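You operate a simulated robot arm through the tools that you are given. There is no shell and no other tool. Be economical: measure what you need, move in short steps, check, and stop when the job is done.

The job below is to be done with a simulated robot arm. You get a single attempt, and the scene is never put back.

## Task
Unplug the fan, tilt it fully down and wipe its hub plate clean.
Fine: switch the socket block off before pulling the fan's plug, lay the plug beside the block and leave it out; free the yellow clamp lever to tilt the fan, then set it back to HOLD before wiping; use the folded violet cloth on the wall ledge and put it back; leave the swing handle at BENCH and the speed switch at OFF. Set down upright: grey mains plug. What is to be rubbed or washed off counts as gone when no trace of it is left.
Where things are to end (x, y in the base frame): grey mains plug within 50 mm of [770, -140].
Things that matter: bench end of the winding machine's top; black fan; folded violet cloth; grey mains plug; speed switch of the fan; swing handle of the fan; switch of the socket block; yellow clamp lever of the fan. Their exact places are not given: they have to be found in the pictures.

Only the result counts: the job must be done as asked and must still hold three seconds after the hand-in. Knocking over, shifting, dropping, spilling or breaking anything else fails it. Flat cloth is picked up by pressing the open fingertips on it (5 to 10 N) and closing them slowly along it; thin cloth reads only 2 to 8 mm in the jaws.

## Robot
A 7-joint arm with a two-finger parallel gripper on a trunk, on a base that drives. Base frame: it is fixed to the floor where the robot stands at the start and does not move with it; the origin is under the middle of the robot, x ahead of it, y to its left, z up. Units: mm, degrees, N and s.
With the tool pointing down near the work surface it reaches from about 200 to 740 mm from the robot's upright axis, wherever it stands. Its first joint turns from -166.0 to 166.0 degrees. Places, roughly: bench end of the winding machine's top [800, -100, 1000]; black fan [1900, -700, 1300]; folded violet cloth [2250, -1750, 1000]; speed switch of the fan [2000, -1000, 500]; swing handle of the fan [1900, -700, 1000]; switch of the socket block [700, -100, 1000]; yellow clamp lever of the fan [1800, -1000, 500]. Payload 1.57 kg.
Tool frame: the origin (TCP) lies between the finger pads and is the grasp point; the fingertips stand 30 mm ahead of it; z points along the fingers, y is the line along which they close. The gripper opens to 110 mm. The fingers are 24 mm wide and 12 mm thick; the gripper's body (48 by 112 mm) begins 78 mm behind the TCP.
Orientation is told as [roll, pitch, yaw] about the base's x, y, z axes, in that order, counted from this pose: with the fingers straight down and closing along the base's y, the tool's x points along the base's -x, its y along +y and its z along -z.

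## Interface
- The arm moves only by the tool jog_arm. Its argument "moves" is a list of rows, each a list of 7 numbers: the shift along the tool's x, y, z in mm, then the turn, a rotation vector about the tool's x, y, z in degrees, then the gripper command, from -1 (shut) to 1 (fully open), values between in proportion. In form: [[tx, ty, tz, wx, wy, wz, fingers], ...]. A call has 1 to 20 rows; each row shifts and turns the commanded pose from where the row before left it, along the tool's axes as they then stand. A row lasts 0.2 s, in which the tool goes at most 50 mm and 8.6 degrees; a call with a longer step from one row to the next is refused whole, and so is a gripper value outside its range. Where a pose cannot be reached the arm comes as near as it can. A force on the tool above 90 N (or 10 N above the force at the start of the call, whichever is more), or a blocked arm, ends the call early, and 0.2 s more pass. Each finger travels about 45 mm/s and halts on what it meets, pressing with about 36 N; the grip force reading is that of the motor and also rises with nothing between the fingers. The clock runs only during rows and for 0.2 s after the last one: add rows that do not move to give the fingers time. The reply holds the time, the measured pose of the TCP, the force on the tool along the base axes, the opening and the grip force, in the units named above and with some noise, with the torque about the TCP (base axes, N m) and any sound that the robot's microphone picked up.
- Cameras (640 x 400 px; columns grow to the right, rows downward): "scene" is now at [24, 136.5, 1598.2]; the picture's right is [-0.20, -0.98, 0.00], its down [-0.62, 0.13, -0.78] and it looks along [0.76, -0.16, -0.63] (base axes); focal length 286 px, centre (320, 200). "wrist" rides on the gripper at [70, 16, -141] in the tool frame; the picture's right is [-0.23, 0.97, 0.00], its down [-0.86, -0.20, -0.48] and it looks along [-0.47, -0.11, 0.88] (tool axes); focal length 222 px, centre (320, 200).
- get_image(camera): a new picture of that camera. It takes no simulated time.
- slide_trunk(by): slides the trunk up (or, below 0, down) by that many mm; the arm and the scene camera ride with it, the base frame stays. It gives what a move gives, with no picture.
- base_move(legs): drives the robot by 1 to 6 legs, each [ahead, turn to the left] in mm and degrees, along the robot's own axes; the way and the turn of a leg run together, so that a leg with both is an arc; at most 1500 mm and 180 degrees a leg. The arm and the cameras ride along, it lands a little off, and it stops where it bumps. It gives what a move gives.
- pan_tilt(pan, tilt): turns the head with the scene camera to pan (to the left, within 155 degrees either way) and tilt (down, from -29 to 69), counted from straight ahead of the robot. It gives what a move gives.
- point_at(camera, pixels): for up to 12 pixels [column, row] of the newest picture of that camera ("zoom" is the newest enlarged one), the place [x, y, z] in the base frame of the surface seen there, good to about 2 mm. It takes no simulated time.
- inspect(camera, box): a new picture of the part [left, top, right, bottom] of that camera's present view, enlarged. It takes no simulated time.
- finish_job(): hands the job in; it is judged then, once.

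Keep the steps short. Do not move on a guess: measure, check each grasp and each placing, and mend mistakes. In all there are 80 turns and 52 pictures (those below and enlarged ones count). Leave the gripper open and the arm clear of the work at the hand-in unless told otherwise, and finish with a single line.

The tools are called after "Request:" as a command line: name --pt "numbers of a row" for each row, then --argument value for the rest, lists and objects as JSON in quotes. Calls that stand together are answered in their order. jog_arm: Moves the arm, as the interface text tells. Its arguments: {"type":"object","properties":{"moves":{"type":"array"}},"required":["moves"]} The other tools are called the same way: slide_trunk (by) slides the trunk up or down; base_move (legs) drives the base; pan_tilt (pan, tilt) turns the head that bears the scene camera; get_image (camera) takes a picture; point_at (camera, pixels) gives the place of the surface under pixels of a picture; inspect (camera, box) takes an enlarged picture of a part of a camera's view; finish_job () hands the job in.

At the start:

```text
clock: 0.0
ee_pos: [472.1, -92.4, 1250.4]
orientation: [0.0, 0.0, 0.1]
contact_force: [-0.5, -1.0, -0.3]
moment: [-0.01, 0.0, -0.01]
finger_gap: 110.0
gripper_force: 0.1
trunk travel left (down, up): [-525.0, 65.0]
robot x, y, heading: [-0.8, 3.2, 0.1]
head pan, tilt: [-11.7, 39.2]
```

scene: 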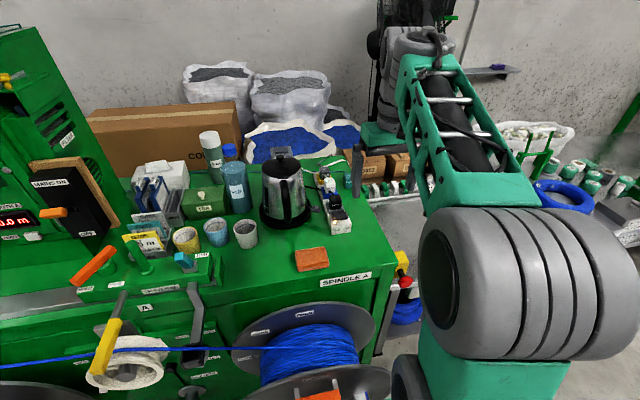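
wrist: 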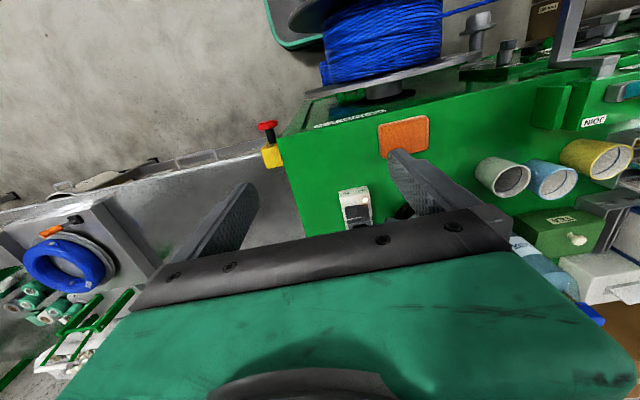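

I see the socket block at about (338,205) in the scene picture. I'll enlarge it, and the area of the fan behind the arm.

Request:
inspect --camera "scene" --box '[260, 130, 420, 280]'

Request:
inspect --camera "wrist" --box '[300, 100, 500, 240]'

```text
2.67 times, centred on (340, 205) of scene
```

zoom: 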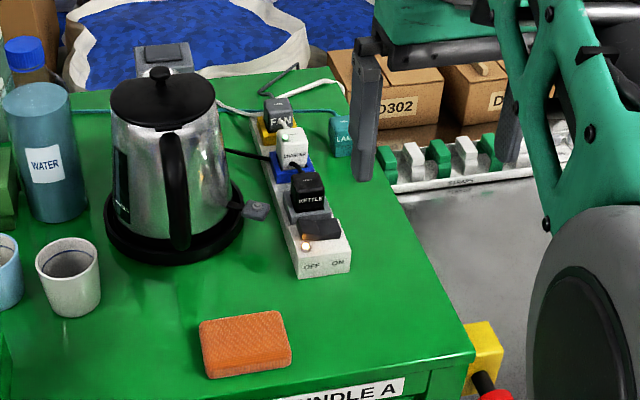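

```text
2.86 times, centred on (400, 170) of wrist
```

zoom: 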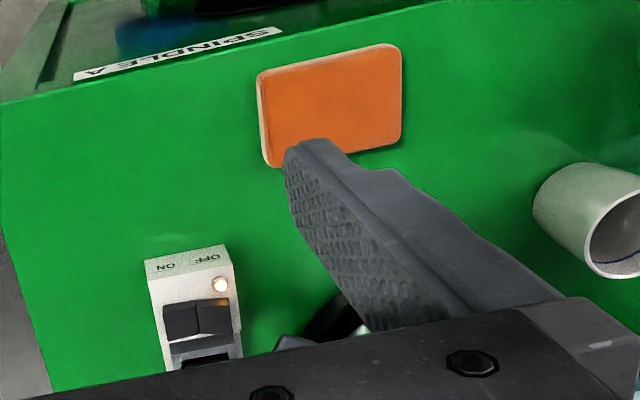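

The grey FAN plug is the farthest on the block; the rocker is at the near end with OFF on the left. I'll take a tighter zoom and measure.

Request:
inspect --camera "scene" --box '[280, 155, 400, 235]'

```text
5.00 times, centred on (340, 195) of scene
```

zoom: 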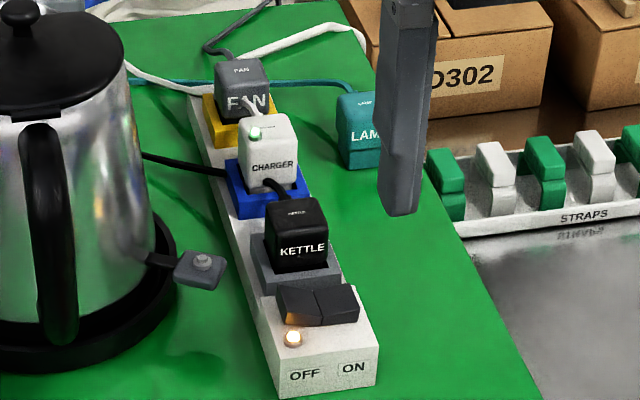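

Request:
point_at --camera "zoom" --pixels '[[241, 70], [222, 65], [262, 62], [242, 102], [295, 300], [338, 303], [270, 130], [296, 215], [365, 100], [425, 250], [325, 350], [230, 60]]'

Request:
point_at --camera "zoom" --pixels '[[240, 80], [222, 90], [268, 80], [222, 130], [318, 305], [285, 318], [200, 258], [185, 30], [330, 60], [355, 375], [276, 380], [200, 100]]'

```text
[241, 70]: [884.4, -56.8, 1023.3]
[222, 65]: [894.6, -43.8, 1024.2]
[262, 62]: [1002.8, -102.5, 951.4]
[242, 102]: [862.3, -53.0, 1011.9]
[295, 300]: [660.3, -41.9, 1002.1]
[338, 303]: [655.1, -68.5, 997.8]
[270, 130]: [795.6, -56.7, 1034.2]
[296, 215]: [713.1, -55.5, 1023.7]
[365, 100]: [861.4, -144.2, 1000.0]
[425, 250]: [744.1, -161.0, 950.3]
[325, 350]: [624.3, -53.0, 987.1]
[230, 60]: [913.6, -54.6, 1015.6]
```

```text
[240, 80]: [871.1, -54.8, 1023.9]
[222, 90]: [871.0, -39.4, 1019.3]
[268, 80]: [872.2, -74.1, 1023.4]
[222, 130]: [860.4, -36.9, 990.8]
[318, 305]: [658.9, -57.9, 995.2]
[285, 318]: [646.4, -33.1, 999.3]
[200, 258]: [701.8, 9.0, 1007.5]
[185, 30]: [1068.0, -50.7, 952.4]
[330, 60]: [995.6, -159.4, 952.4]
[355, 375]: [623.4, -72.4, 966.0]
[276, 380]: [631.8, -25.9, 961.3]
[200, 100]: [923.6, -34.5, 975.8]
```

Block, plug (≈880,-57, top 1024) and rocker (≈657,-55) are measured. Now I look right for the fan and the free floor.

Request:
pan_tilt --pan -50 --tilt 35

Request:
get_image --camera "scene"

```text
clock: 1.1
ee_pos: [473.5, -92.1, 1249.7]
orientation: [-0.1, 0.0, 0.0]
contact_force: [-0.3, -1.1, 0.4]
moment: [-0.01, -0.03, 0.02]
finger_gap: 109.8
gripper_force: 0.1
trunk travel left (down, up): [-525.0, 65.0]
robot x, y, heading: [-0.8, 0.2, -0.2]
head pan, tilt: [-50.0, 35.0]
```

```text
46 pictures are left
```

scene: 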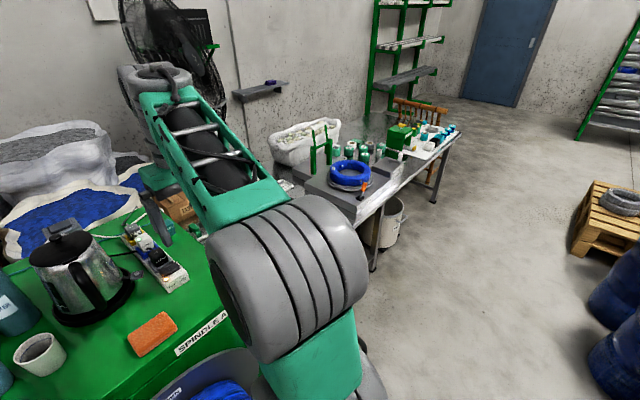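

The ledge with the cloth is at (265,85), the fan behind the arm at (170,30), and a bench is in between. I measure a map.

Request:
point_at --camera "scene" --pixels '[[271, 82], [262, 92], [345, 205], [455, 130], [310, 175], [400, 280], [300, 150], [372, 268], [434, 200], [170, 30], [230, 345], [60, 240]]'

Request:
point_at --camera "scene" --pixels '[[600, 250], [420, 125], [380, 100], [600, 380], [130, 395], [215, 300], [500, 300], [240, 20], [160, 195], [150, 180], [190, 255], [300, 205]]'

```text
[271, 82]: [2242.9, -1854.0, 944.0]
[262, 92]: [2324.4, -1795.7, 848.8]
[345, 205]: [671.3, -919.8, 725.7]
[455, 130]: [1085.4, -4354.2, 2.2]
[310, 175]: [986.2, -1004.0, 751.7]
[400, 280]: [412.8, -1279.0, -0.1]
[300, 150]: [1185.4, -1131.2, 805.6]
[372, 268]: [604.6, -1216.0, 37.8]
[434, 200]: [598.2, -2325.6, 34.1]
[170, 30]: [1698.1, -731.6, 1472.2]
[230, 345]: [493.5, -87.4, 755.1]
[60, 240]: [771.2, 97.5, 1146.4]
```

```text
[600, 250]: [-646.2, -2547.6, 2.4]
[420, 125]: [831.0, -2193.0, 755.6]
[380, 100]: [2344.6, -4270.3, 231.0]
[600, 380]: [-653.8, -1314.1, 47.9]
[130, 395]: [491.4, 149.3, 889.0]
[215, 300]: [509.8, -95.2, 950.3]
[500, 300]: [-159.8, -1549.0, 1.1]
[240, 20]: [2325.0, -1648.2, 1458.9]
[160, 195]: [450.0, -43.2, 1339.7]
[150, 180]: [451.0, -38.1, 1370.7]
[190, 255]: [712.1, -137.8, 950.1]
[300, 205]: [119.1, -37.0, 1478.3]
```

The corridor between machine (y≈-170) and bench (y≈-900) looks passable. I drive to about (0,-520), and look ahead.

Request:
base_move --legs '[[0, -90], [520, 0], [0, 90]]'

Request:
pan_tilt --pan 10 --tilt 30

Request:
get_image --camera "scene"

```text
clock: 3.1
ee_pos: [368.6, -308.2, 1250.8]
orientation: [0.1, 0.1, -28.7]
contact_force: [-0.3, 0.2, -0.1]
moment: [-0.06, 0.02, -0.02]
finger_gap: 110.1
gripper_force: 0.0
trunk travel left (down, up): [-525.0, 65.0]
robot x, y, heading: [-0.8, 0.6, -28.6]
head pan, tilt: [-50.0, 35.0]
stopped in leg 1: the robot was blocked; the commanded pose is now the measured one
```

```text
clock: 4.4
ee_pos: [369.4, -308.5, 1250.8]
orientation: [0.0, 0.0, -28.8]
contact_force: [0.1, -0.5, -0.3]
moment: [-0.03, 0.0, 0.06]
finger_gap: 110.0
gripper_force: 0.0
trunk travel left (down, up): [-525.0, 65.0]
robot x, y, heading: [0.0, 1.9, -28.3]
head pan, tilt: [10.0, 30.0]
```

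```text
45 pictures are left
```

scene: 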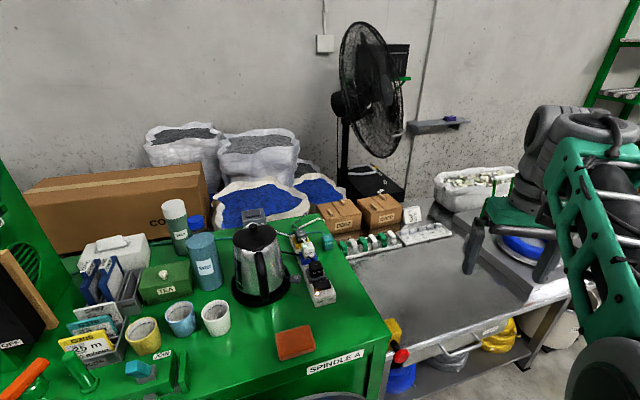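

Turning blocked at -28.6°, and a grey bench stands next to the machine. I measure its edges.

Request:
point_at --camera "scene" --pixels '[[400, 358], [560, 295], [455, 335], [400, 290], [375, 395], [545, 365], [330, 390], [400, 356], [370, 60], [385, 190], [440, 124], [450, 118]]'

Request:
inspect --camera "scene" --box '[310, 0, 470, 210]'

```text
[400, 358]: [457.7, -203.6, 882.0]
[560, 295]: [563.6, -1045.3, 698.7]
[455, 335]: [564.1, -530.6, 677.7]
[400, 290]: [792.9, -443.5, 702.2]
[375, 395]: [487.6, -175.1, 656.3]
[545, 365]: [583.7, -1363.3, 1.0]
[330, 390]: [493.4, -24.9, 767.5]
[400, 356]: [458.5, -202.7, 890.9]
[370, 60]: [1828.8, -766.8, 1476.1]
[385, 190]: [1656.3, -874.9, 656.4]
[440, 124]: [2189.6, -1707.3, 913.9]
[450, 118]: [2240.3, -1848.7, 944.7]
```

```text
1.90 times, centred on (390, 105) of scene
```

zoom: 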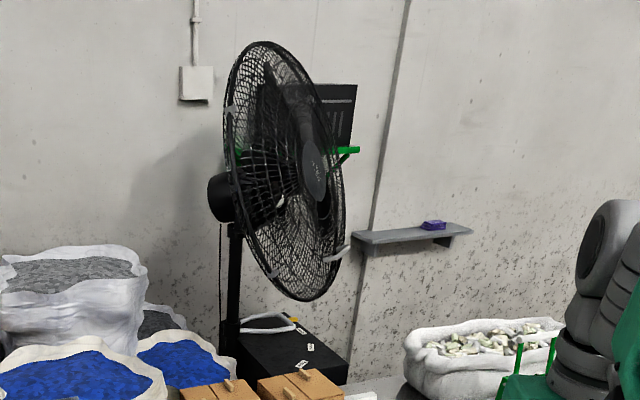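

The fan faces -y at (1830,-770), behind the bench; I'll have to drive round later. First see what blocks the base: look down ahead.

Request:
pan_tilt --pan 28 --tilt 66

Request:
get_image --camera "scene"

```text
clock: 5.4
ee_pos: [370.3, -308.4, 1251.0]
orientation: [0.0, 0.0, -28.7]
contact_force: [-0.1, -0.6, 0.4]
moment: [-0.02, -0.02, 0.0]
finger_gap: 110.0
gripper_force: 0.1
trunk travel left (down, up): [-525.0, 65.0]
robot x, y, heading: [0.7, -0.1, -28.7]
head pan, tilt: [28.0, 66.0]
```

```text
43 pictures are left
```

scene: 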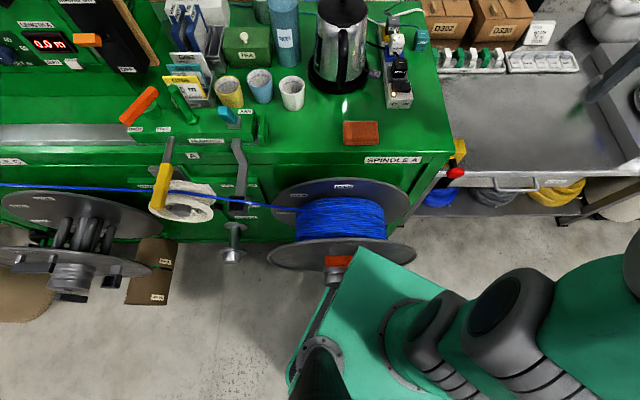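

Request:
point_at --camera "scene" --pixels '[[345, 253], [336, 276], [410, 255], [270, 255], [232, 255], [380, 290], [305, 350], [320, 345], [70, 290], [150, 290], [200, 320], [318, 310]]'

```text
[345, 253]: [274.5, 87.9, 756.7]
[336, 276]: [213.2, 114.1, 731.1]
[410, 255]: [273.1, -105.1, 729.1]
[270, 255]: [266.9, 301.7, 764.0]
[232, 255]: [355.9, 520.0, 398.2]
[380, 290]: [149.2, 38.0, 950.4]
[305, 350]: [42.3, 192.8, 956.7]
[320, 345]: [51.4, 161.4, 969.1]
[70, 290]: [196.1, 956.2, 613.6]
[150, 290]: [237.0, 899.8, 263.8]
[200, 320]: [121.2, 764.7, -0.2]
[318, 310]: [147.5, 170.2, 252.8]
```

The reel's spindle end reaches x≈213 at y≈110: it blocked me. I back off, go round it to (-175,-470), and face forward.

Request:
base_move --legs '[[-200, 0], [0, -61.3], [560, 0], [0, 90]]'

Request:
pan_tilt --pan 5 --tilt 55

Request:
get_image --camera "scene"

```text
clock: 16.4
ee_pos: [288.4, -568.8, 1249.7]
orientation: [0.0, 0.0, -0.4]
contact_force: [-0.7, -0.5, 0.0]
moment: [-0.04, 0.02, -0.02]
finger_gap: 110.1
gripper_force: 0.0
trunk travel left (down, up): [-525.0, 65.0]
robot x, y, heading: [-183.4, -474.8, -0.6]
head pan, tilt: [28.0, 66.0]
```

```text
clock: 17.3
ee_pos: [288.5, -569.7, 1250.1]
orientation: [0.0, 0.1, -0.5]
contact_force: [0.1, 0.6, 0.7]
moment: [0.0, 0.01, -0.01]
finger_gap: 110.1
gripper_force: 0.1
trunk travel left (down, up): [-525.0, 65.0]
robot x, y, heading: [-189.2, -473.9, -0.1]
head pan, tilt: [5.0, 55.0]
```

```text
42 pictures are left
```

scene: 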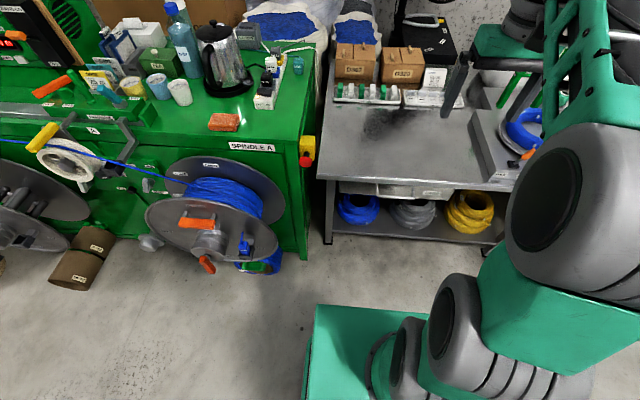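

Request:
point_at --camera "scene" --pixels '[[320, 308], [395, 315], [310, 395], [318, 175], [300, 235], [325, 240], [275, 245], [240, 260], [300, 60], [262, 240], [313, 140], [308, 100]]'

```text
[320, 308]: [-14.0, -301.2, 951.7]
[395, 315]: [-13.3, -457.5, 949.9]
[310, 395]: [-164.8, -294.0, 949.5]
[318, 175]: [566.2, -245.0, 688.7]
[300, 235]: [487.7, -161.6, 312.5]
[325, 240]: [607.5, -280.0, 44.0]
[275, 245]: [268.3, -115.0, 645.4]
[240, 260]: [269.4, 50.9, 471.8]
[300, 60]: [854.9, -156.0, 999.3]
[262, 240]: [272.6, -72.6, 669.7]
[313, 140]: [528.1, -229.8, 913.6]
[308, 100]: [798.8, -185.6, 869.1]
```

Clear way ahead to about x=245. I drive to (240,-380) facing +x.

Request:
base_move --legs '[[0, 12], [440, 0], [0, -12]]'

Request:
pan_tilt --pan 20 --tilt 48

Request:
inspect --camera "scene" --box '[160, 80, 480, 280]'

```text
clock: 21.5
ee_pos: [709.8, -471.9, 1249.3]
orientation: [-0.1, 0.0, 0.2]
contact_force: [0.1, -0.1, -0.1]
moment: [0.01, -0.01, -0.01]
finger_gap: 110.1
gripper_force: 0.1
trunk travel left (down, up): [-525.0, 65.0]
robot x, y, heading: [239.7, -378.9, 2.6]
head pan, tilt: [5.0, 55.0]
```

```text
clock: 22.3
ee_pos: [709.2, -471.0, 1250.0]
orientation: [0.0, -0.1, 0.2]
contact_force: [-0.4, -0.3, -0.1]
moment: [0.01, 0.0, 0.01]
finger_gap: 110.4
gripper_force: 0.0
trunk travel left (down, up): [-525.0, 65.0]
robot x, y, heading: [236.1, -380.2, 2.7]
head pan, tilt: [20.0, 48.0]
```

```text
2.00 times, centred on (320, 180) of scene
```

zoom: 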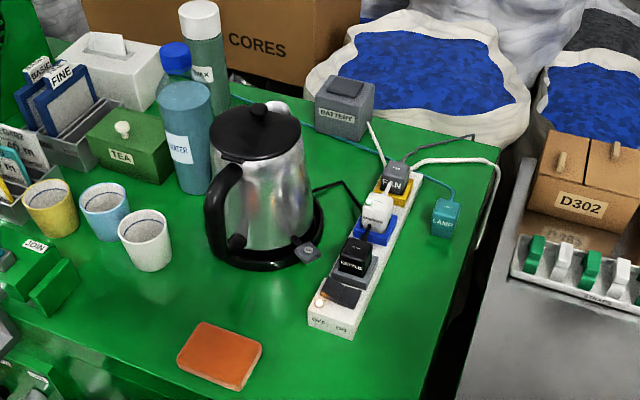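

Request:
point_at --camera "zoom" --pixels '[[397, 166], [386, 163], [408, 165], [400, 178], [378, 212], [338, 292], [330, 300], [352, 296], [430, 330], [465, 250], [290, 150], [415, 300]]'

Request:
inspect --camera "scene" --box '[300, 145, 400, 215]'

```text
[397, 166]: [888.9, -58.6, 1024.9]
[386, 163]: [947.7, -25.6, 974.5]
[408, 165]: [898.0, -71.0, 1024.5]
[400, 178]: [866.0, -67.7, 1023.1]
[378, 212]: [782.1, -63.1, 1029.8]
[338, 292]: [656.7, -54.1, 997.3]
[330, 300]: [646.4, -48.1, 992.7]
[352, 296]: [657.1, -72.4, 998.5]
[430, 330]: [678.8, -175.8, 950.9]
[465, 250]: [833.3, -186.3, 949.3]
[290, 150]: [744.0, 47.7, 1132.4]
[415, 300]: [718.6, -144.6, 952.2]
```

```text
5.71 times, centred on (350, 180) of scene
```

zoom: 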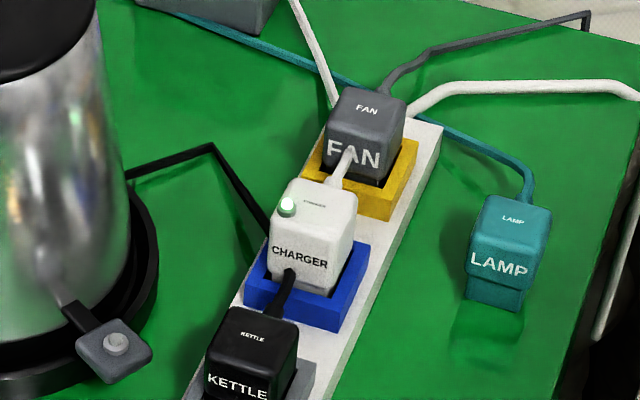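

Request:
point_at --camera "zoom" --pixels '[[340, 93], [400, 98], [388, 130], [332, 118], [390, 205], [310, 170], [415, 145], [388, 182], [350, 170], [372, 110], [305, 195], [345, 200]]'

```text
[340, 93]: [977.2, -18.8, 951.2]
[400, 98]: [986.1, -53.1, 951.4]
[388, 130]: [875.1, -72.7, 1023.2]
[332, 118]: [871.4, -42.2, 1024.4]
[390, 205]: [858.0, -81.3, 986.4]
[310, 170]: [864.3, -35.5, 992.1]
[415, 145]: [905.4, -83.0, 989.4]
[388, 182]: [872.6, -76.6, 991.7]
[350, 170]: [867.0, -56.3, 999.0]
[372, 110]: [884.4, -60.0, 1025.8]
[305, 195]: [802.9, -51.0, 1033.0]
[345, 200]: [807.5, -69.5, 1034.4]
```

Request:
point_at --camera "zoom" --pixels '[[98, 60], [110, 180], [120, 350], [60, 20], [20, 250], [90, 20], [40, 45], [30, 200]]'

Request:
get_image --camera "wrist"

```text
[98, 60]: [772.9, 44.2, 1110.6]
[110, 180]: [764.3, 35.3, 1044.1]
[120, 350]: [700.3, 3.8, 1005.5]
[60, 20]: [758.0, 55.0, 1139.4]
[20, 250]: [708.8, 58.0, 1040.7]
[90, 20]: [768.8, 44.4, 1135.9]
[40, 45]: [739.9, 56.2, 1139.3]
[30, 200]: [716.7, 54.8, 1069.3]
```

```text
39 pictures are left
```

wrist: 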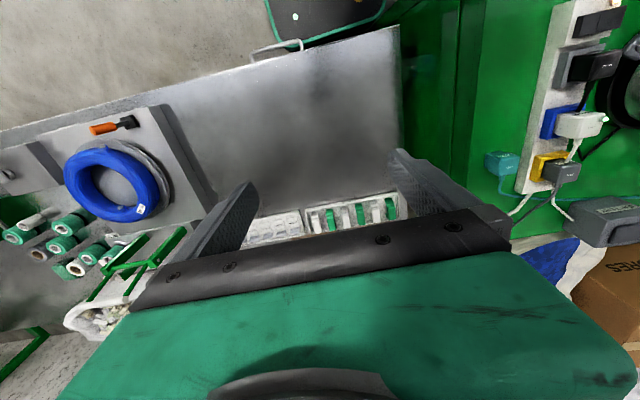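

The plug's centre is (882,-59), top 1024; rocker OFF half is about (657,-41). I close the gripper and move above the rocker's OFF half, staying high.

Request:
jog_arm --pt "5.3 43.3 0 0 0 0 -1" --pt "5.3 43.3 0 0 0 0 -1" --pt "5.3 43.3 0 0 0 0 -1" --pt "5.3 43.3 0 0 0 0 -1" --pt "5.3 43.3 0 0 0 0 -1" --pt "5.3 43.3 0 0 0 0 -1" --pt "5.3 43.3 0 0 0 0 -1" --pt "5.3 43.3 0 0 0 0 -1" --pt "5.3 43.3 0 0 0 0 -1" --pt "5.3 43.3 0 0 0 0 -1" --pt "0 0 40 0 0 0 -1" --pt "0 0 40 0 0 0 -1" --pt "0 0 40 0 0 0 -1" --pt "0 0 40 0 0 0 -1" --pt "0 0 0 0 0 0 -1"

Request:
inspect --camera "scene" --box '[280, 130, 400, 240]'

```text
clock: 25.5
ee_pos: [654.4, -37.3, 1091.8]
orientation: [0.0, 0.0, 0.2]
contact_force: [-0.9, 0.5, -0.2]
moment: [-0.03, 0.02, 0.0]
finger_gap: 0.0
gripper_force: 21.3
trunk travel left (down, up): [-525.0, 65.0]
robot x, y, heading: [237.8, -381.1, 2.6]
head pan, tilt: [20.0, 48.0]
```

```text
3.64 times, centred on (340, 185) of scene
```

zoom: 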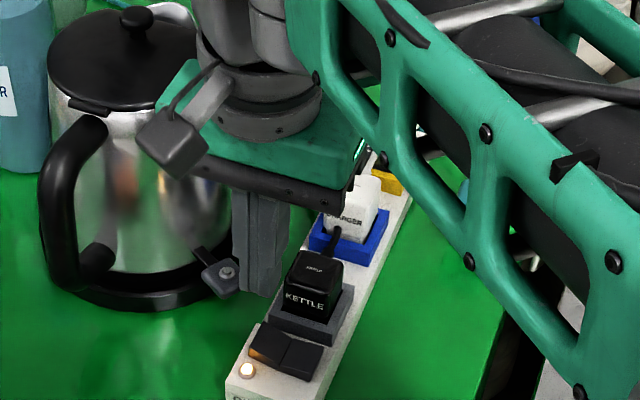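

I am above the rocker, tips at ≈1062. I descend to just above it, then press in small steps.

Request:
jog_arm --pt "-2 -2 20 0 0 0 -1" --pt "0 0 20 0 0 0 -1" --pt "0 0 14 0 0 0 -1" --pt "0 0 3 0 0 0 -1" --pt "0 0 3 0 0 0 -1" --pt "0 0 2 0 0 0 -1" --pt "0 0 2 0 0 0 -1" --pt "0 0 2 0 0 0 -1"

```text
clock: 27.3
ee_pos: [655.7, -39.7, 1025.6]
orientation: [0.2, -0.1, 0.1]
contact_force: [-0.4, -2.2, 18.0]
moment: [0.14, 0.03, 0.02]
finger_gap: 0.1
gripper_force: 21.7
trunk travel left (down, up): [-525.0, 65.0]
robot x, y, heading: [237.8, -385.9, 2.5]
head pan, tilt: [20.0, 48.0]
```

Request:
jog_arm --pt "0 0 1.5 0 0 0 -1" --pt "0 0 1.5 0 0 0 -1" --pt "0 0 0 0 0 0 -1"

Request:
inspect --camera "scene" --box '[280, 160, 360, 240]'

```text
clock: 28.1
ee_pos: [657.5, -41.0, 1025.4]
orientation: [0.3, -0.4, 0.3]
contact_force: [-0.4, 4.0, 41.7]
moment: [0.43, 0.3, -0.05]
finger_gap: 0.0
gripper_force: 21.5
trunk travel left (down, up): [-525.0, 65.0]
robot x, y, heading: [235.3, -385.2, 2.4]
head pan, tilt: [20.0, 48.0]
```

```text
5.00 times, centred on (320, 200) of scene
```

zoom: 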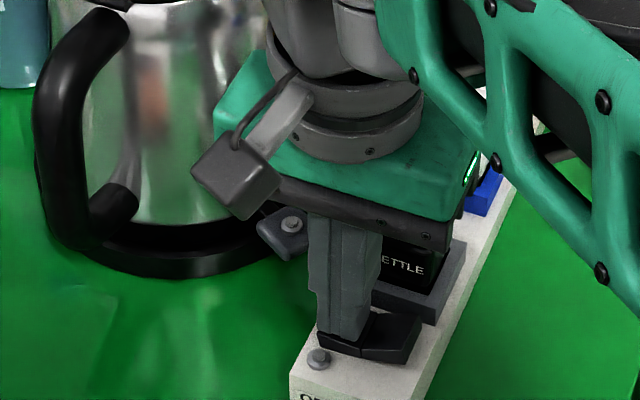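

The indicator light is out: OFF. I lift, open to about 66 mm and go above the fan's plug.

Request:
jog_arm --pt "0 0 -42 0 0 0 -1" --pt "0 0 -42 0 0 0 -1" --pt "0 0 -42 0 0 0 -1" --pt "-45 -3.6 0 0 0 0 0.2" --pt "-45 -3.6 0 0 0 0 0.2" --pt "-45 -3.6 0 0 0 0 0.2" --pt "-45 -3.6 0 0 0 0 0.2" --pt "-45 -3.6 0 0 0 0 0.2" --pt "0 0 40 0 0 0 0.2" --pt "0 0 40 0 0 0 0.2" --pt "0 0 0 0 0 0 0.2"

Request:
inspect --camera "scene" --box '[280, 120, 420, 210]'

Request:
get_image --camera "wrist"

```text
clock: 30.5
ee_pos: [842.4, -59.5, 1062.5]
orientation: [0.0, 0.0, 0.2]
contact_force: [0.9, -0.1, 0.3]
moment: [-0.02, 0.0, 0.01]
finger_gap: 66.1
gripper_force: 0.0
out of reach, approached as far as the arm can: row 8
trunk travel left (down, up): [-525.0, 65.0]
robot x, y, heading: [241.0, -382.4, 2.8]
head pan, tilt: [20.0, 48.0]
```

```text
4.44 times, centred on (350, 165) of scene
```

zoom: 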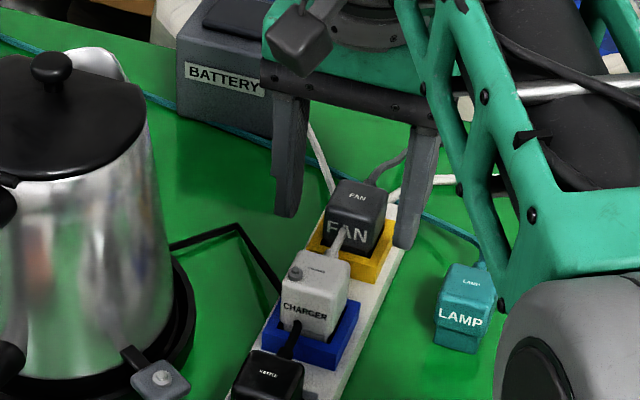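

```text
35 pictures are left
```

wrist: 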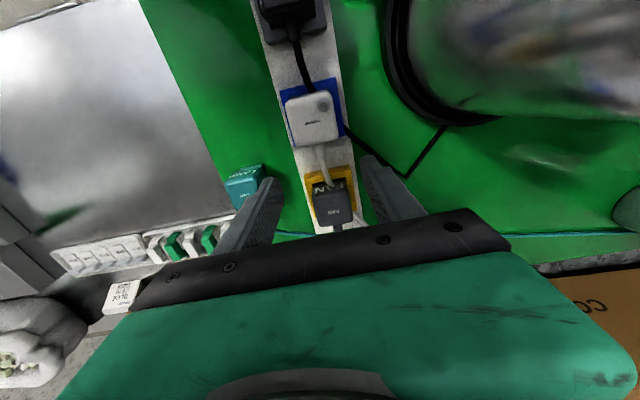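

The arm ended 40 mm short. I lift 40 mm and drive the base 55 mm ahead.

Request:
jog_arm --pt "0 0 -40 0 0 0 0.2"

Request:
base_move --legs '[[55, 0]]'

```text
clock: 30.9
ee_pos: [843.6, -60.9, 1104.4]
orientation: [0.0, 0.2, 0.2]
contact_force: [-0.9, -0.3, 0.7]
moment: [0.0, 0.03, 0.0]
finger_gap: 66.2
gripper_force: 0.2
trunk travel left (down, up): [-525.0, 65.0]
robot x, y, heading: [236.9, -381.3, 2.6]
head pan, tilt: [20.0, 48.0]
```

```text
clock: 31.6
ee_pos: [841.9, -58.3, 1104.7]
orientation: [-0.1, 0.2, 0.7]
contact_force: [0.5, -0.1, 0.7]
moment: [0.02, -0.03, 0.04]
finger_gap: 65.8
gripper_force: 0.0
trunk travel left (down, up): [-525.0, 65.0]
robot x, y, heading: [238.6, -383.3, 3.3]
head pan, tilt: [20.0, 48.0]
stopped in leg 1: the robot was blocked; the commanded pose is now the measured one
```

The base is blocked. I try whether the arm itself reaches further at this height.

Request:
jog_arm --pt "0 0 20 0 0 0 0.2" --pt "-20 0 15 0 0 0 0.2" --pt "-10 0 0 0 0 0 0.2" --pt "-8 0 0 0 0 0 0.2" --pt "0 0 0 0 0 0 0.2"

```text
clock: 32.8
ee_pos: [876.4, -59.8, 1067.3]
orientation: [0.0, 0.1, 0.7]
contact_force: [-0.5, -0.1, -0.1]
moment: [0.03, -0.01, 0.0]
finger_gap: 65.8
gripper_force: 0.1
out of reach, approached as far as the arm can: row 4
trunk travel left (down, up): [-525.0, 65.0]
robot x, y, heading: [237.2, -382.5, 2.9]
head pan, tilt: [20.0, 48.0]
```

It reaches x=876 here, enough for the plug (865–900). I go down to tips ≈996 and close.

Request:
jog_arm --pt "0 0 15 0 0 0 0.2" --pt "0 0 15 0 0 0 0.2" --pt "-5 0 6 0 0 0 0.2" --pt "0 0 4 0 0 0 0.2" --pt "0 0 0 0 0 0 0.2"

Request:
inspect --camera "scene" --box '[310, 130, 400, 190]'

```text
clock: 34.0
ee_pos: [882.6, -61.0, 1028.1]
orientation: [0.0, 0.0, 0.6]
contact_force: [0.7, -0.7, 0.1]
moment: [-0.02, 0.0, 0.0]
finger_gap: 65.9
gripper_force: 0.1
trunk travel left (down, up): [-525.0, 65.0]
robot x, y, heading: [237.9, -382.2, 3.0]
head pan, tilt: [20.0, 48.0]
```

```text
6.67 times, centred on (355, 160) of scene
```

zoom: 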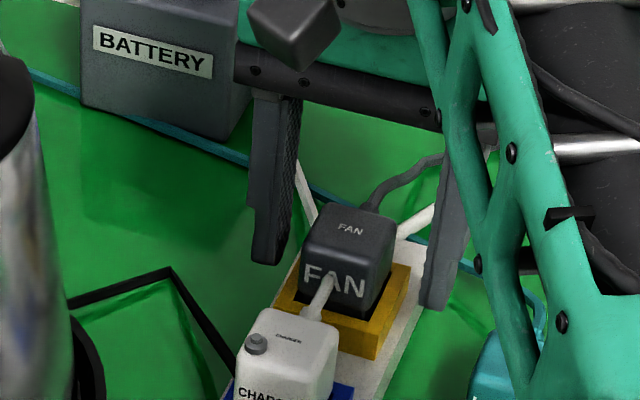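

Fingers straddle the plug. I close.

Request:
jog_arm --pt "0 0 2 0 0 0 0.0" --pt "0 0 0 0 0 0 -0.4" --pt "0 0 0 0 0 0 -1" --pt "0 0 0 0 0 0 -1" --pt "0 0 0 0 0 0 -1"

```text
clock: 35.2
ee_pos: [881.9, -59.7, 1026.6]
orientation: [0.0, 0.1, 0.7]
contact_force: [-0.2, 5.2, 1.5]
moment: [0.16, -0.02, -0.02]
finger_gap: 34.8
gripper_force: 36.5
trunk travel left (down, up): [-525.0, 65.0]
robot x, y, heading: [238.9, -378.9, 3.0]
head pan, tilt: [20.0, 48.0]
```

Gripped at 34.8 mm. I pull straight up.

Request:
jog_arm --pt "0 0.5 -4 0 0 0 -1" --pt "0 0 -6 0 0 0 -1" --pt "0 0 -8 0 0 0 -1" --pt "0 0 -10 0 0 0 -1" --pt "0 0 -10 0 0 0 -1" --pt "0 0 0 0 0 0 -1"

Request:
inspect --camera "scene" --box '[290, 110, 430, 210]'

```text
clock: 36.6
ee_pos: [877.9, -63.1, 1063.5]
orientation: [-0.1, 0.2, 0.6]
contact_force: [-0.1, 1.1, -0.9]
moment: [0.0, -0.01, -0.02]
finger_gap: 35.0
gripper_force: 36.3
out of reach, approached as far as the arm can: row 5
trunk travel left (down, up): [-525.0, 65.0]
robot x, y, heading: [239.1, -384.8, 2.8]
head pan, tilt: [20.0, 48.0]
```

```text
4.00 times, centred on (360, 160) of scene
```

zoom: 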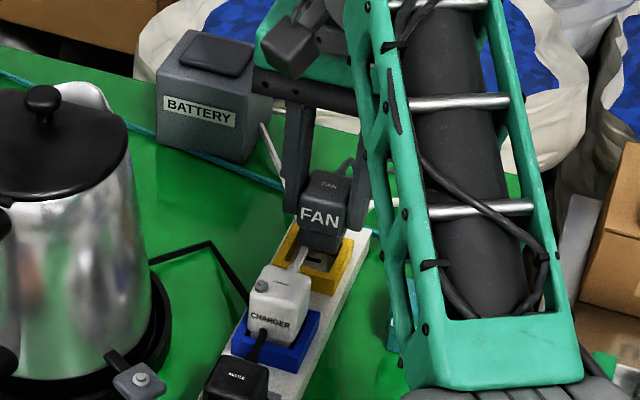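

The plug is out and held. I raise it over the charger and bring it over (775,-127).

Request:
jog_arm --pt "10 0 -10 0 0 0 -1" --pt "10 0 -10 0 0 0 -1" --pt "10 0 -10 0 0 0 -1" --pt "10 0 -10 0 0 0 -1" --pt "16 -16 0 0 0 0 -1" --pt "16 -16 0 0 0 0 -1" --pt "16 -16 0 0 0 0 -1" --pt "15 -16 0 0 0 0 -1" --pt "0 0 30 0 0 0 -1" --pt "0 0 30 0 0 0 -1" --pt "0 0 20 0 0 0 -1" --pt "0 0 0 0 0 0 -1"

Request:
inspect --camera "scene" --box '[290, 120, 430, 220]'

```text
clock: 39.2
ee_pos: [848.7, -71.3, 1091.8]
orientation: [-0.6, 1.2, 0.6]
contact_force: [-0.3, 0.6, -0.7]
moment: [0.02, 0.03, -0.01]
finger_gap: 34.9
gripper_force: 36.6
out of reach, approached as far as the arm can: row 3, 4, 5, 6, 7, 8, 9, 10, 11
trunk travel left (down, up): [-525.0, 65.0]
robot x, y, heading: [237.6, -383.3, 3.2]
head pan, tilt: [20.0, 48.0]
```

```text
4.00 times, centred on (360, 170) of scene
```

zoom: 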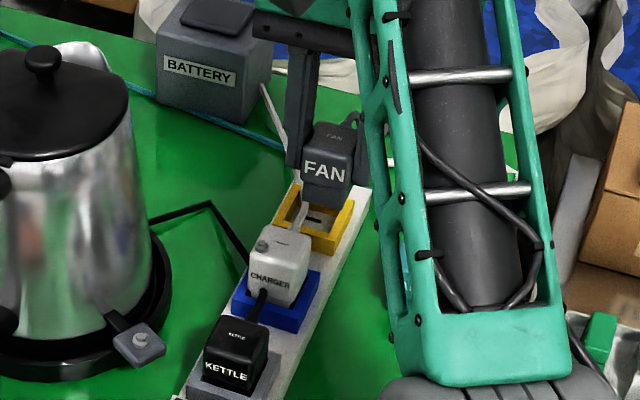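

The arm hung up at (849,-71,1092), no force. I try back the way it knows: lower and towards me.

Request:
jog_arm --pt "10 0 5 0 0 0 -1" --pt "15 0 0 0 0 0 -1" --pt "0 0 0 0 0 0 -1"

```text
clock: 40.0
ee_pos: [843.9, -60.0, 1102.1]
orientation: [-0.3, 0.5, 0.7]
contact_force: [1.1, -0.8, -0.8]
moment: [-0.02, -0.01, -0.02]
finger_gap: 35.1
gripper_force: 35.9
out of reach, approached as far as the arm can: row 1, 2
trunk travel left (down, up): [-525.0, 65.0]
robot x, y, heading: [237.1, -385.4, 3.0]
head pan, tilt: [20.0, 48.0]
```

Request:
jog_arm --pt "20 0 0 0 0 0 -1" --pt "20 0 0 0 0 0 -1" --pt "0 0 0 0 0 0 -1"

```text
clock: 40.8
ee_pos: [832.1, -42.5, 1106.4]
orientation: [0.0, 0.1, 0.7]
contact_force: [0.2, -0.1, -1.2]
moment: [-0.01, -0.01, 0.05]
finger_gap: 35.0
gripper_force: 36.0
out of reach, approached as far as the arm can: row 1, 2
trunk travel left (down, up): [-525.0, 65.0]
robot x, y, heading: [237.6, -383.1, 2.9]
head pan, tilt: [20.0, 48.0]
```

The elbow is stretched straight, so inward pulls stall. I go round tangentially and lower to bend it again.

Request:
jog_arm --pt "-9 -17 0 0 0 0 -1" --pt "-9 -17 5 0 0 0 -1" --pt "-9 -17 10 0 0 0 -1" --pt "-5 -17 11 0 0 0 -1" --pt "0 0 0 0 0 0 -1"

```text
clock: 42.0
ee_pos: [869.4, -108.8, 1100.4]
orientation: [-0.3, 0.5, 0.7]
contact_force: [0.0, -0.1, -1.3]
moment: [-0.02, -0.01, 0.0]
finger_gap: 35.2
gripper_force: 36.1
out of reach, approached as far as the arm can: row 3, 4
trunk travel left (down, up): [-525.0, 65.0]
robot x, y, heading: [237.2, -385.5, 3.2]
head pan, tilt: [20.0, 48.0]
```

Request:
jog_arm --pt "0 0 20 0 0 0 -1" --pt "0 0 20 0 0 0 -1" --pt "0 0 0 0 0 0 -1" --pt "0 0 0 0 0 0 -1"

```text
clock: 43.0
ee_pos: [868.0, -106.7, 1059.7]
orientation: [0.1, 0.1, 0.6]
contact_force: [0.4, 0.1, -0.6]
moment: [0.02, 0.02, -0.01]
finger_gap: 35.3
gripper_force: 35.9
out of reach, approached as far as the arm can: row 1
trunk travel left (down, up): [-525.0, 65.0]
robot x, y, heading: [237.1, -385.7, 3.3]
head pan, tilt: [20.0, 48.0]
```

Unstuck. Now inward and slightly right to (775,-128).

Request:
jog_arm --pt "15 0 0 0 0 0 -1" --pt "18 -8 0 0 0 0 -1" --pt "20 -8 0 0 0 0 -1" --pt "20 -5 0 0 0 0 -1" --pt "20 0 0 0 0 0 -1" --pt "0 0 0 0 0 0 -1"

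Request:
inspect --camera "scene" --box '[290, 120, 430, 220]'

```text
clock: 44.4
ee_pos: [774.5, -129.6, 1062.0]
orientation: [-0.1, -0.1, 0.6]
contact_force: [0.9, 0.1, -0.6]
moment: [-0.02, 0.0, 0.02]
finger_gap: 35.1
gripper_force: 35.8
trunk travel left (down, up): [-525.0, 65.0]
robot x, y, heading: [238.6, -384.7, 3.0]
head pan, tilt: [20.0, 48.0]
```

```text
4.00 times, centred on (360, 170) of scene
```

zoom: 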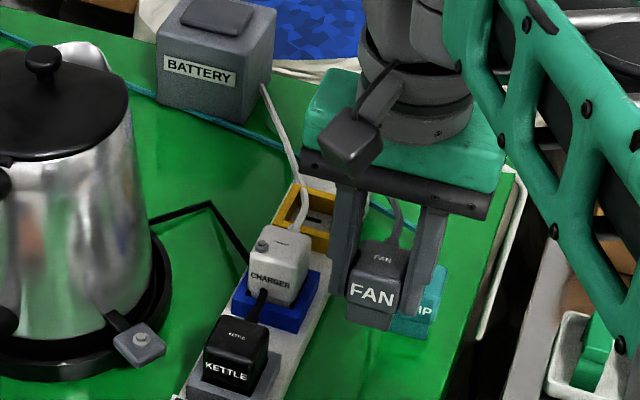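

Now lower until it stands on the top.

Request:
jog_arm --pt "0 0 25 0 0 0 -1" --pt "0 0 20 0 0 0 -1" --pt "0 0 6 0 0 0 -1" --pt "0 0 3 0 0 0 -1" --pt "0 0 2 0 0 0 -1" --pt "0 0 2 0 0 0 -1"

```text
clock: 45.8
ee_pos: [774.6, -129.3, 1003.0]
orientation: [0.0, 0.2, 0.6]
contact_force: [0.6, 0.0, -1.5]
moment: [-0.01, -0.01, -0.01]
finger_gap: 35.1
gripper_force: 35.9
trunk travel left (down, up): [-525.0, 65.0]
robot x, y, heading: [236.5, -380.5, 2.9]
head pan, tilt: [20.0, 48.0]
```

Request:
jog_arm --pt "0 0 2 0 0 0 -1" --pt "0 0 2 0 0 0 -1" --pt "0 0 0 0 0 0 -1"

Request:
inspect --camera "scene" --box '[330, 150, 430, 220]'

```text
clock: 46.6
ee_pos: [775.2, -129.6, 998.5]
orientation: [0.0, 0.1, 0.6]
contact_force: [-0.1, -0.1, -1.5]
moment: [-0.01, -0.03, 0.01]
finger_gap: 35.2
gripper_force: 36.5
trunk travel left (down, up): [-525.0, 65.0]
robot x, y, heading: [238.7, -378.8, 2.8]
head pan, tilt: [20.0, 48.0]
```

```text
5.71 times, centred on (380, 185) of scene
```

zoom: 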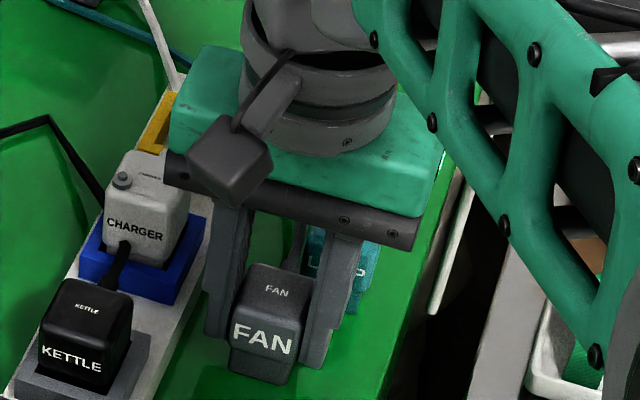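

Not on the top yet; I continue in small steps.

Request:
jog_arm --pt "0 0 1.5 0 0 0 -1" --pt "0 0 1.5 0 0 0 -1" --pt "0 0 1.5 0 0 0 -1" --pt "0 0 1.5 0 0 0 -1" --pt "0 0 0 0 0 0 -1"

```text
clock: 47.8
ee_pos: [774.1, -130.1, 996.6]
orientation: [0.2, -0.4, 0.7]
contact_force: [-1.1, 0.2, 34.9]
moment: [-0.12, -0.23, 0.02]
finger_gap: 34.8
gripper_force: 35.9
trunk travel left (down, up): [-525.0, 65.0]
robot x, y, heading: [240.3, -386.0, 2.9]
head pan, tilt: [20.0, 48.0]
```

Contact (35 N). I ease up 3 mm, open slowly, and rise.

Request:
jog_arm --pt "0 0 -3 0 0 0 -1" --pt "0 0 0 0 0 0 -0.2" --pt "0 0 0 0 0 0 0" --pt "0 0 0 0 0 0 0" --pt "0 0 0 0 0 0 0"

Request:
jog_arm --pt "0 0 -15 0 0 0 0" --pt "0 0 -35 0 0 0 0" --pt "0 0 -45 0 0 0 0" --pt "30 0 -45 0 0 0 0" --pt "40 -10 -45 0 0 0 0" --pt "40 -20 -40 0 0 0 0" --pt "40 -45 0 0 0 0 0" --pt "40 -45 0 0 0 0 0" --pt "0 -45 0 0 0 0 0" --pt "0 -45 0 0 0 0 0" --pt "0 -45 0 0 0 0 0"

Request:
inspect --camera "scene" --box '[270, 110, 430, 220]'

```text
clock: 49.0
ee_pos: [774.5, -129.2, 994.8]
orientation: [0.0, 0.2, 0.5]
contact_force: [-0.3, 0.1, -0.5]
moment: [0.04, 0.02, 0.02]
finger_gap: 55.0
gripper_force: 0.0
trunk travel left (down, up): [-525.0, 65.0]
robot x, y, heading: [241.6, -380.2, 2.9]
head pan, tilt: [20.0, 48.0]
```

```text
refused: row 4 steps farther than a row can; nothing moved
```

```text
3.64 times, centred on (350, 165) of scene
```

zoom: 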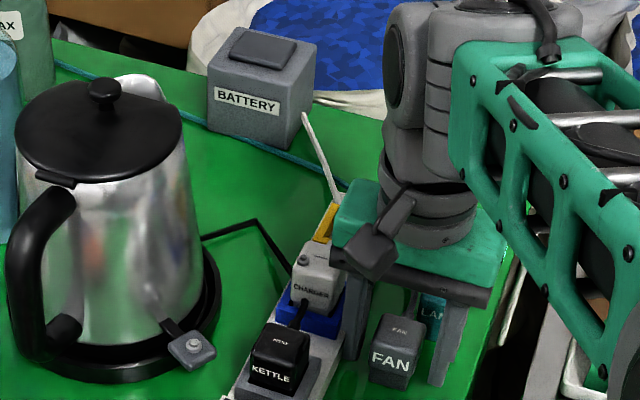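

The plug stands upright. I rise and fold the arm back.

Request:
jog_arm --pt "0 0 -15 0 0 0 0" --pt "0 0 -40 0 0 0 0" --pt "0 0 -45 0 0 0 0" --pt "0 0 -45 0 0 0 0" --pt "20 0 -40 0 0 0 0" --pt "30 0 -35 0 0 0 0" --pt "30 -20 -25 0 0 0 0" --pt "20 -42 0 0 0 0 0" --pt "20 -42 0 0 0 0 0" --pt "10 -45 0 0 0 0 0" --pt "0 -45 0 0 0 0 0" --pt "0 -45 0 0 0 0 0" --pt "0 -45 0 0 0 0 0" --pt "0 -45 0 0 0 0 0" --pt "0 0 0 0 0 0 0"

Request:
inspect --camera "scene" --box '[280, 120, 420, 220]'

```text
clock: 52.2
ee_pos: [647.7, -461.4, 1241.1]
orientation: [0.0, -0.1, 0.7]
contact_force: [0.1, 0.0, -0.4]
moment: [-0.01, 0.04, 0.01]
finger_gap: 55.1
gripper_force: 0.0
trunk travel left (down, up): [-525.0, 65.0]
robot x, y, heading: [239.7, -386.1, 3.2]
head pan, tilt: [20.0, 48.0]
```

```text
4.00 times, centred on (350, 170) of scene
```

zoom: 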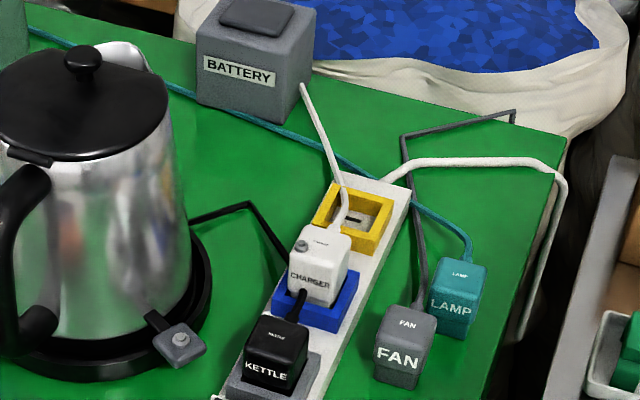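

The plug is as wanted. Now I drive back and along the bench to its far end, then look.

Request:
base_move --legs '[[-220, 0], [0, -93], [1250, 0], [1000, 0]]'

Request:
pan_tilt --pan 50 --tilt 25

Request:
get_image --camera "scene"

```text
clock: 68.6
ee_pos: [-97.2, -3056.1, 1241.1]
orientation: [0.0, 0.2, -92.1]
contact_force: [0.3, 0.1, -0.8]
moment: [-0.01, -0.03, -0.03]
finger_gap: 55.0
gripper_force: 0.2
trunk travel left (down, up): [-525.0, 65.0]
robot x, y, heading: [-1.3, -2649.4, -89.7]
head pan, tilt: [20.0, 48.0]
```

```text
clock: 69.6
ee_pos: [-96.7, -3054.9, 1241.7]
orientation: [-0.1, 0.1, -92.1]
contact_force: [-0.3, -1.0, -0.4]
moment: [-0.04, -0.02, -0.02]
finger_gap: 55.0
gripper_force: 0.0
trunk travel left (down, up): [-525.0, 65.0]
robot x, y, heading: [0.9, -2649.5, -89.8]
head pan, tilt: [50.0, 25.0]
```

```text
27 pictures are left
```

scene: 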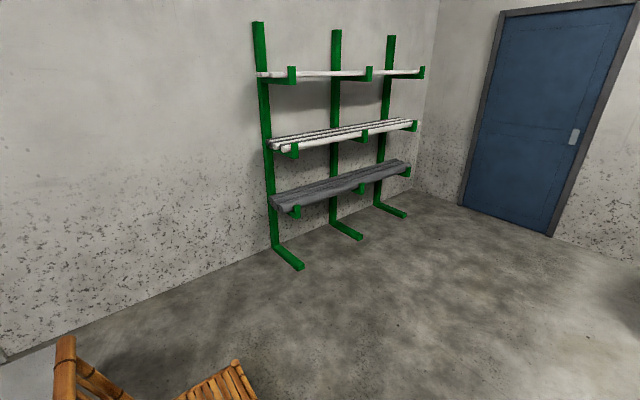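

A wooden chair is near. I pan further left.

Request:
pan_tilt --pan 98 --tilt 28

Request:
get_image --camera "scene"

```text
clock: 70.8
ee_pos: [-96.5, -3055.9, 1242.0]
orientation: [0.0, 0.1, -92.1]
contact_force: [-1.0, -0.6, -0.7]
moment: [-0.01, 0.02, -0.01]
finger_gap: 55.0
gripper_force: 0.1
trunk travel left (down, up): [-525.0, 65.0]
robot x, y, heading: [-4.0, -2650.8, -89.9]
head pan, tilt: [98.0, 28.0]
```

```text
26 pictures are left
```

scene: 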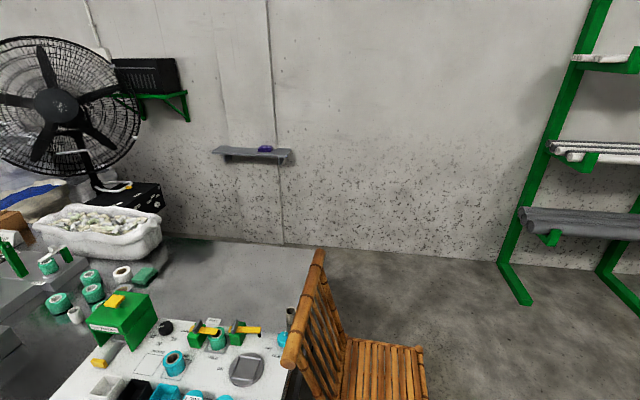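

Request:
point_at --camera "scene" --pixels '[[425, 375], [320, 255], [290, 360], [310, 255], [170, 280], [160, 215], [265, 150], [290, 155], [58, 105], [500, 260], [200, 245], [120, 255]]'

Request:
point_at --camera "scene" --pixels '[[320, 270], [440, 280], [60, 205], [45, 245], [130, 200], [215, 152], [225, 147], [288, 149], [110, 200], [160, 95], [250, 235], [350, 300]]'

Request:
inspect --camera "scene" --box '[0, 30, 300, 220]'

```text
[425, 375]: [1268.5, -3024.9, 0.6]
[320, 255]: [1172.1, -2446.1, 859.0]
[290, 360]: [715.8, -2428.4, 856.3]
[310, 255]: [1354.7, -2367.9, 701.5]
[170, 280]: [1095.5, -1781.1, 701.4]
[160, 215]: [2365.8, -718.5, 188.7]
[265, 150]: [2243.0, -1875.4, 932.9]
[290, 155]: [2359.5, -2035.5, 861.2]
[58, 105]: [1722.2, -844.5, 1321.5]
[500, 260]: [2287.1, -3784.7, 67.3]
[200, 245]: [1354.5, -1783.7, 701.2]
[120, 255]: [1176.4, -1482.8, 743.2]
```

```text
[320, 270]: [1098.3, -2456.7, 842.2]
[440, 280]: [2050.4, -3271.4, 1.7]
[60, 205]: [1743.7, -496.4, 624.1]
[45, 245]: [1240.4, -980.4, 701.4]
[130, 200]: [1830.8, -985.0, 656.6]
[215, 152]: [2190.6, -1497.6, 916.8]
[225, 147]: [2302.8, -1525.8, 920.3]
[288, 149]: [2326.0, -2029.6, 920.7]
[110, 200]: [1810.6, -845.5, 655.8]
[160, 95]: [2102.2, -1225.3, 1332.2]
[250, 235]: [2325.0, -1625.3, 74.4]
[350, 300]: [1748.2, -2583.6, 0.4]
```

```text
2.11 times, centred on (150, 125) of scene
```

zoom: 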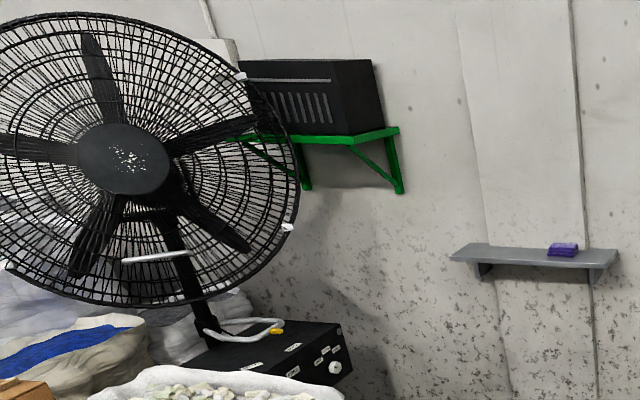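

The way behind the bench (x 1400–2190) is free. I go round the chair: (0,-3400), then (1770,-3400), then up to y≈-2400.

Request:
base_move --legs '[[750, 0], [0, 90], [1500, 0], [270, 0], [0, 90], [1000, 0]]'

Request:
pan_tilt --pan 0 --tilt 30

Request:
get_image --camera "scene"

```text
clock: 89.9
ee_pos: [2082.1, -3057.1, 1241.6]
orientation: [0.1, 0.0, 56.9]
contact_force: [0.7, -0.3, 0.9]
moment: [-0.01, 0.05, 0.01]
finger_gap: 54.9
gripper_force: 0.1
trunk travel left (down, up): [-525.0, 65.0]
robot x, y, heading: [1790.3, -3355.2, 58.8]
head pan, tilt: [98.0, 28.0]
stopped in leg 5: the robot was blocked; the commanded pose is now the measured one
```

```text
clock: 91.7
ee_pos: [2081.7, -3056.9, 1241.9]
orientation: [0.1, 0.0, 56.9]
contact_force: [-0.4, 0.0, -0.7]
moment: [0.0, 0.03, 0.0]
finger_gap: 55.5
gripper_force: 0.0
trunk travel left (down, up): [-525.0, 65.0]
robot x, y, heading: [1789.1, -3356.9, 58.3]
head pan, tilt: [0.0, 30.0]
```

```text
24 pictures are left
```

scene: 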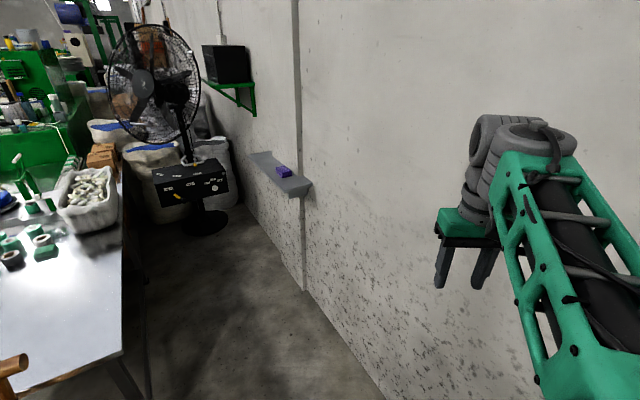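

Turning was blocked by the rack's foot behind me. I go ahead 180 mm, finish the turn, and look at the fan.

Request:
base_move --legs '[[180, 0], [0, 31.5], [700, 0]]'

Request:
get_image --camera "scene"

```text
clock: 98.1
ee_pos: [1970.6, -2105.0, 1239.2]
orientation: [0.0, 0.0, 88.6]
contact_force: [-0.3, 0.5, 0.0]
moment: [-0.02, -0.03, 0.01]
finger_gap: 54.9
gripper_force: 0.1
trunk travel left (down, up): [-525.0, 65.0]
robot x, y, heading: [1881.3, -2515.3, 90.5]
head pan, tilt: [0.0, 30.0]
```

```text
23 pictures are left
```

scene: 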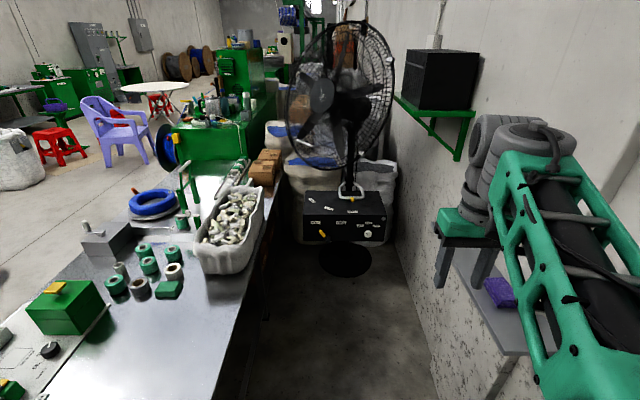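

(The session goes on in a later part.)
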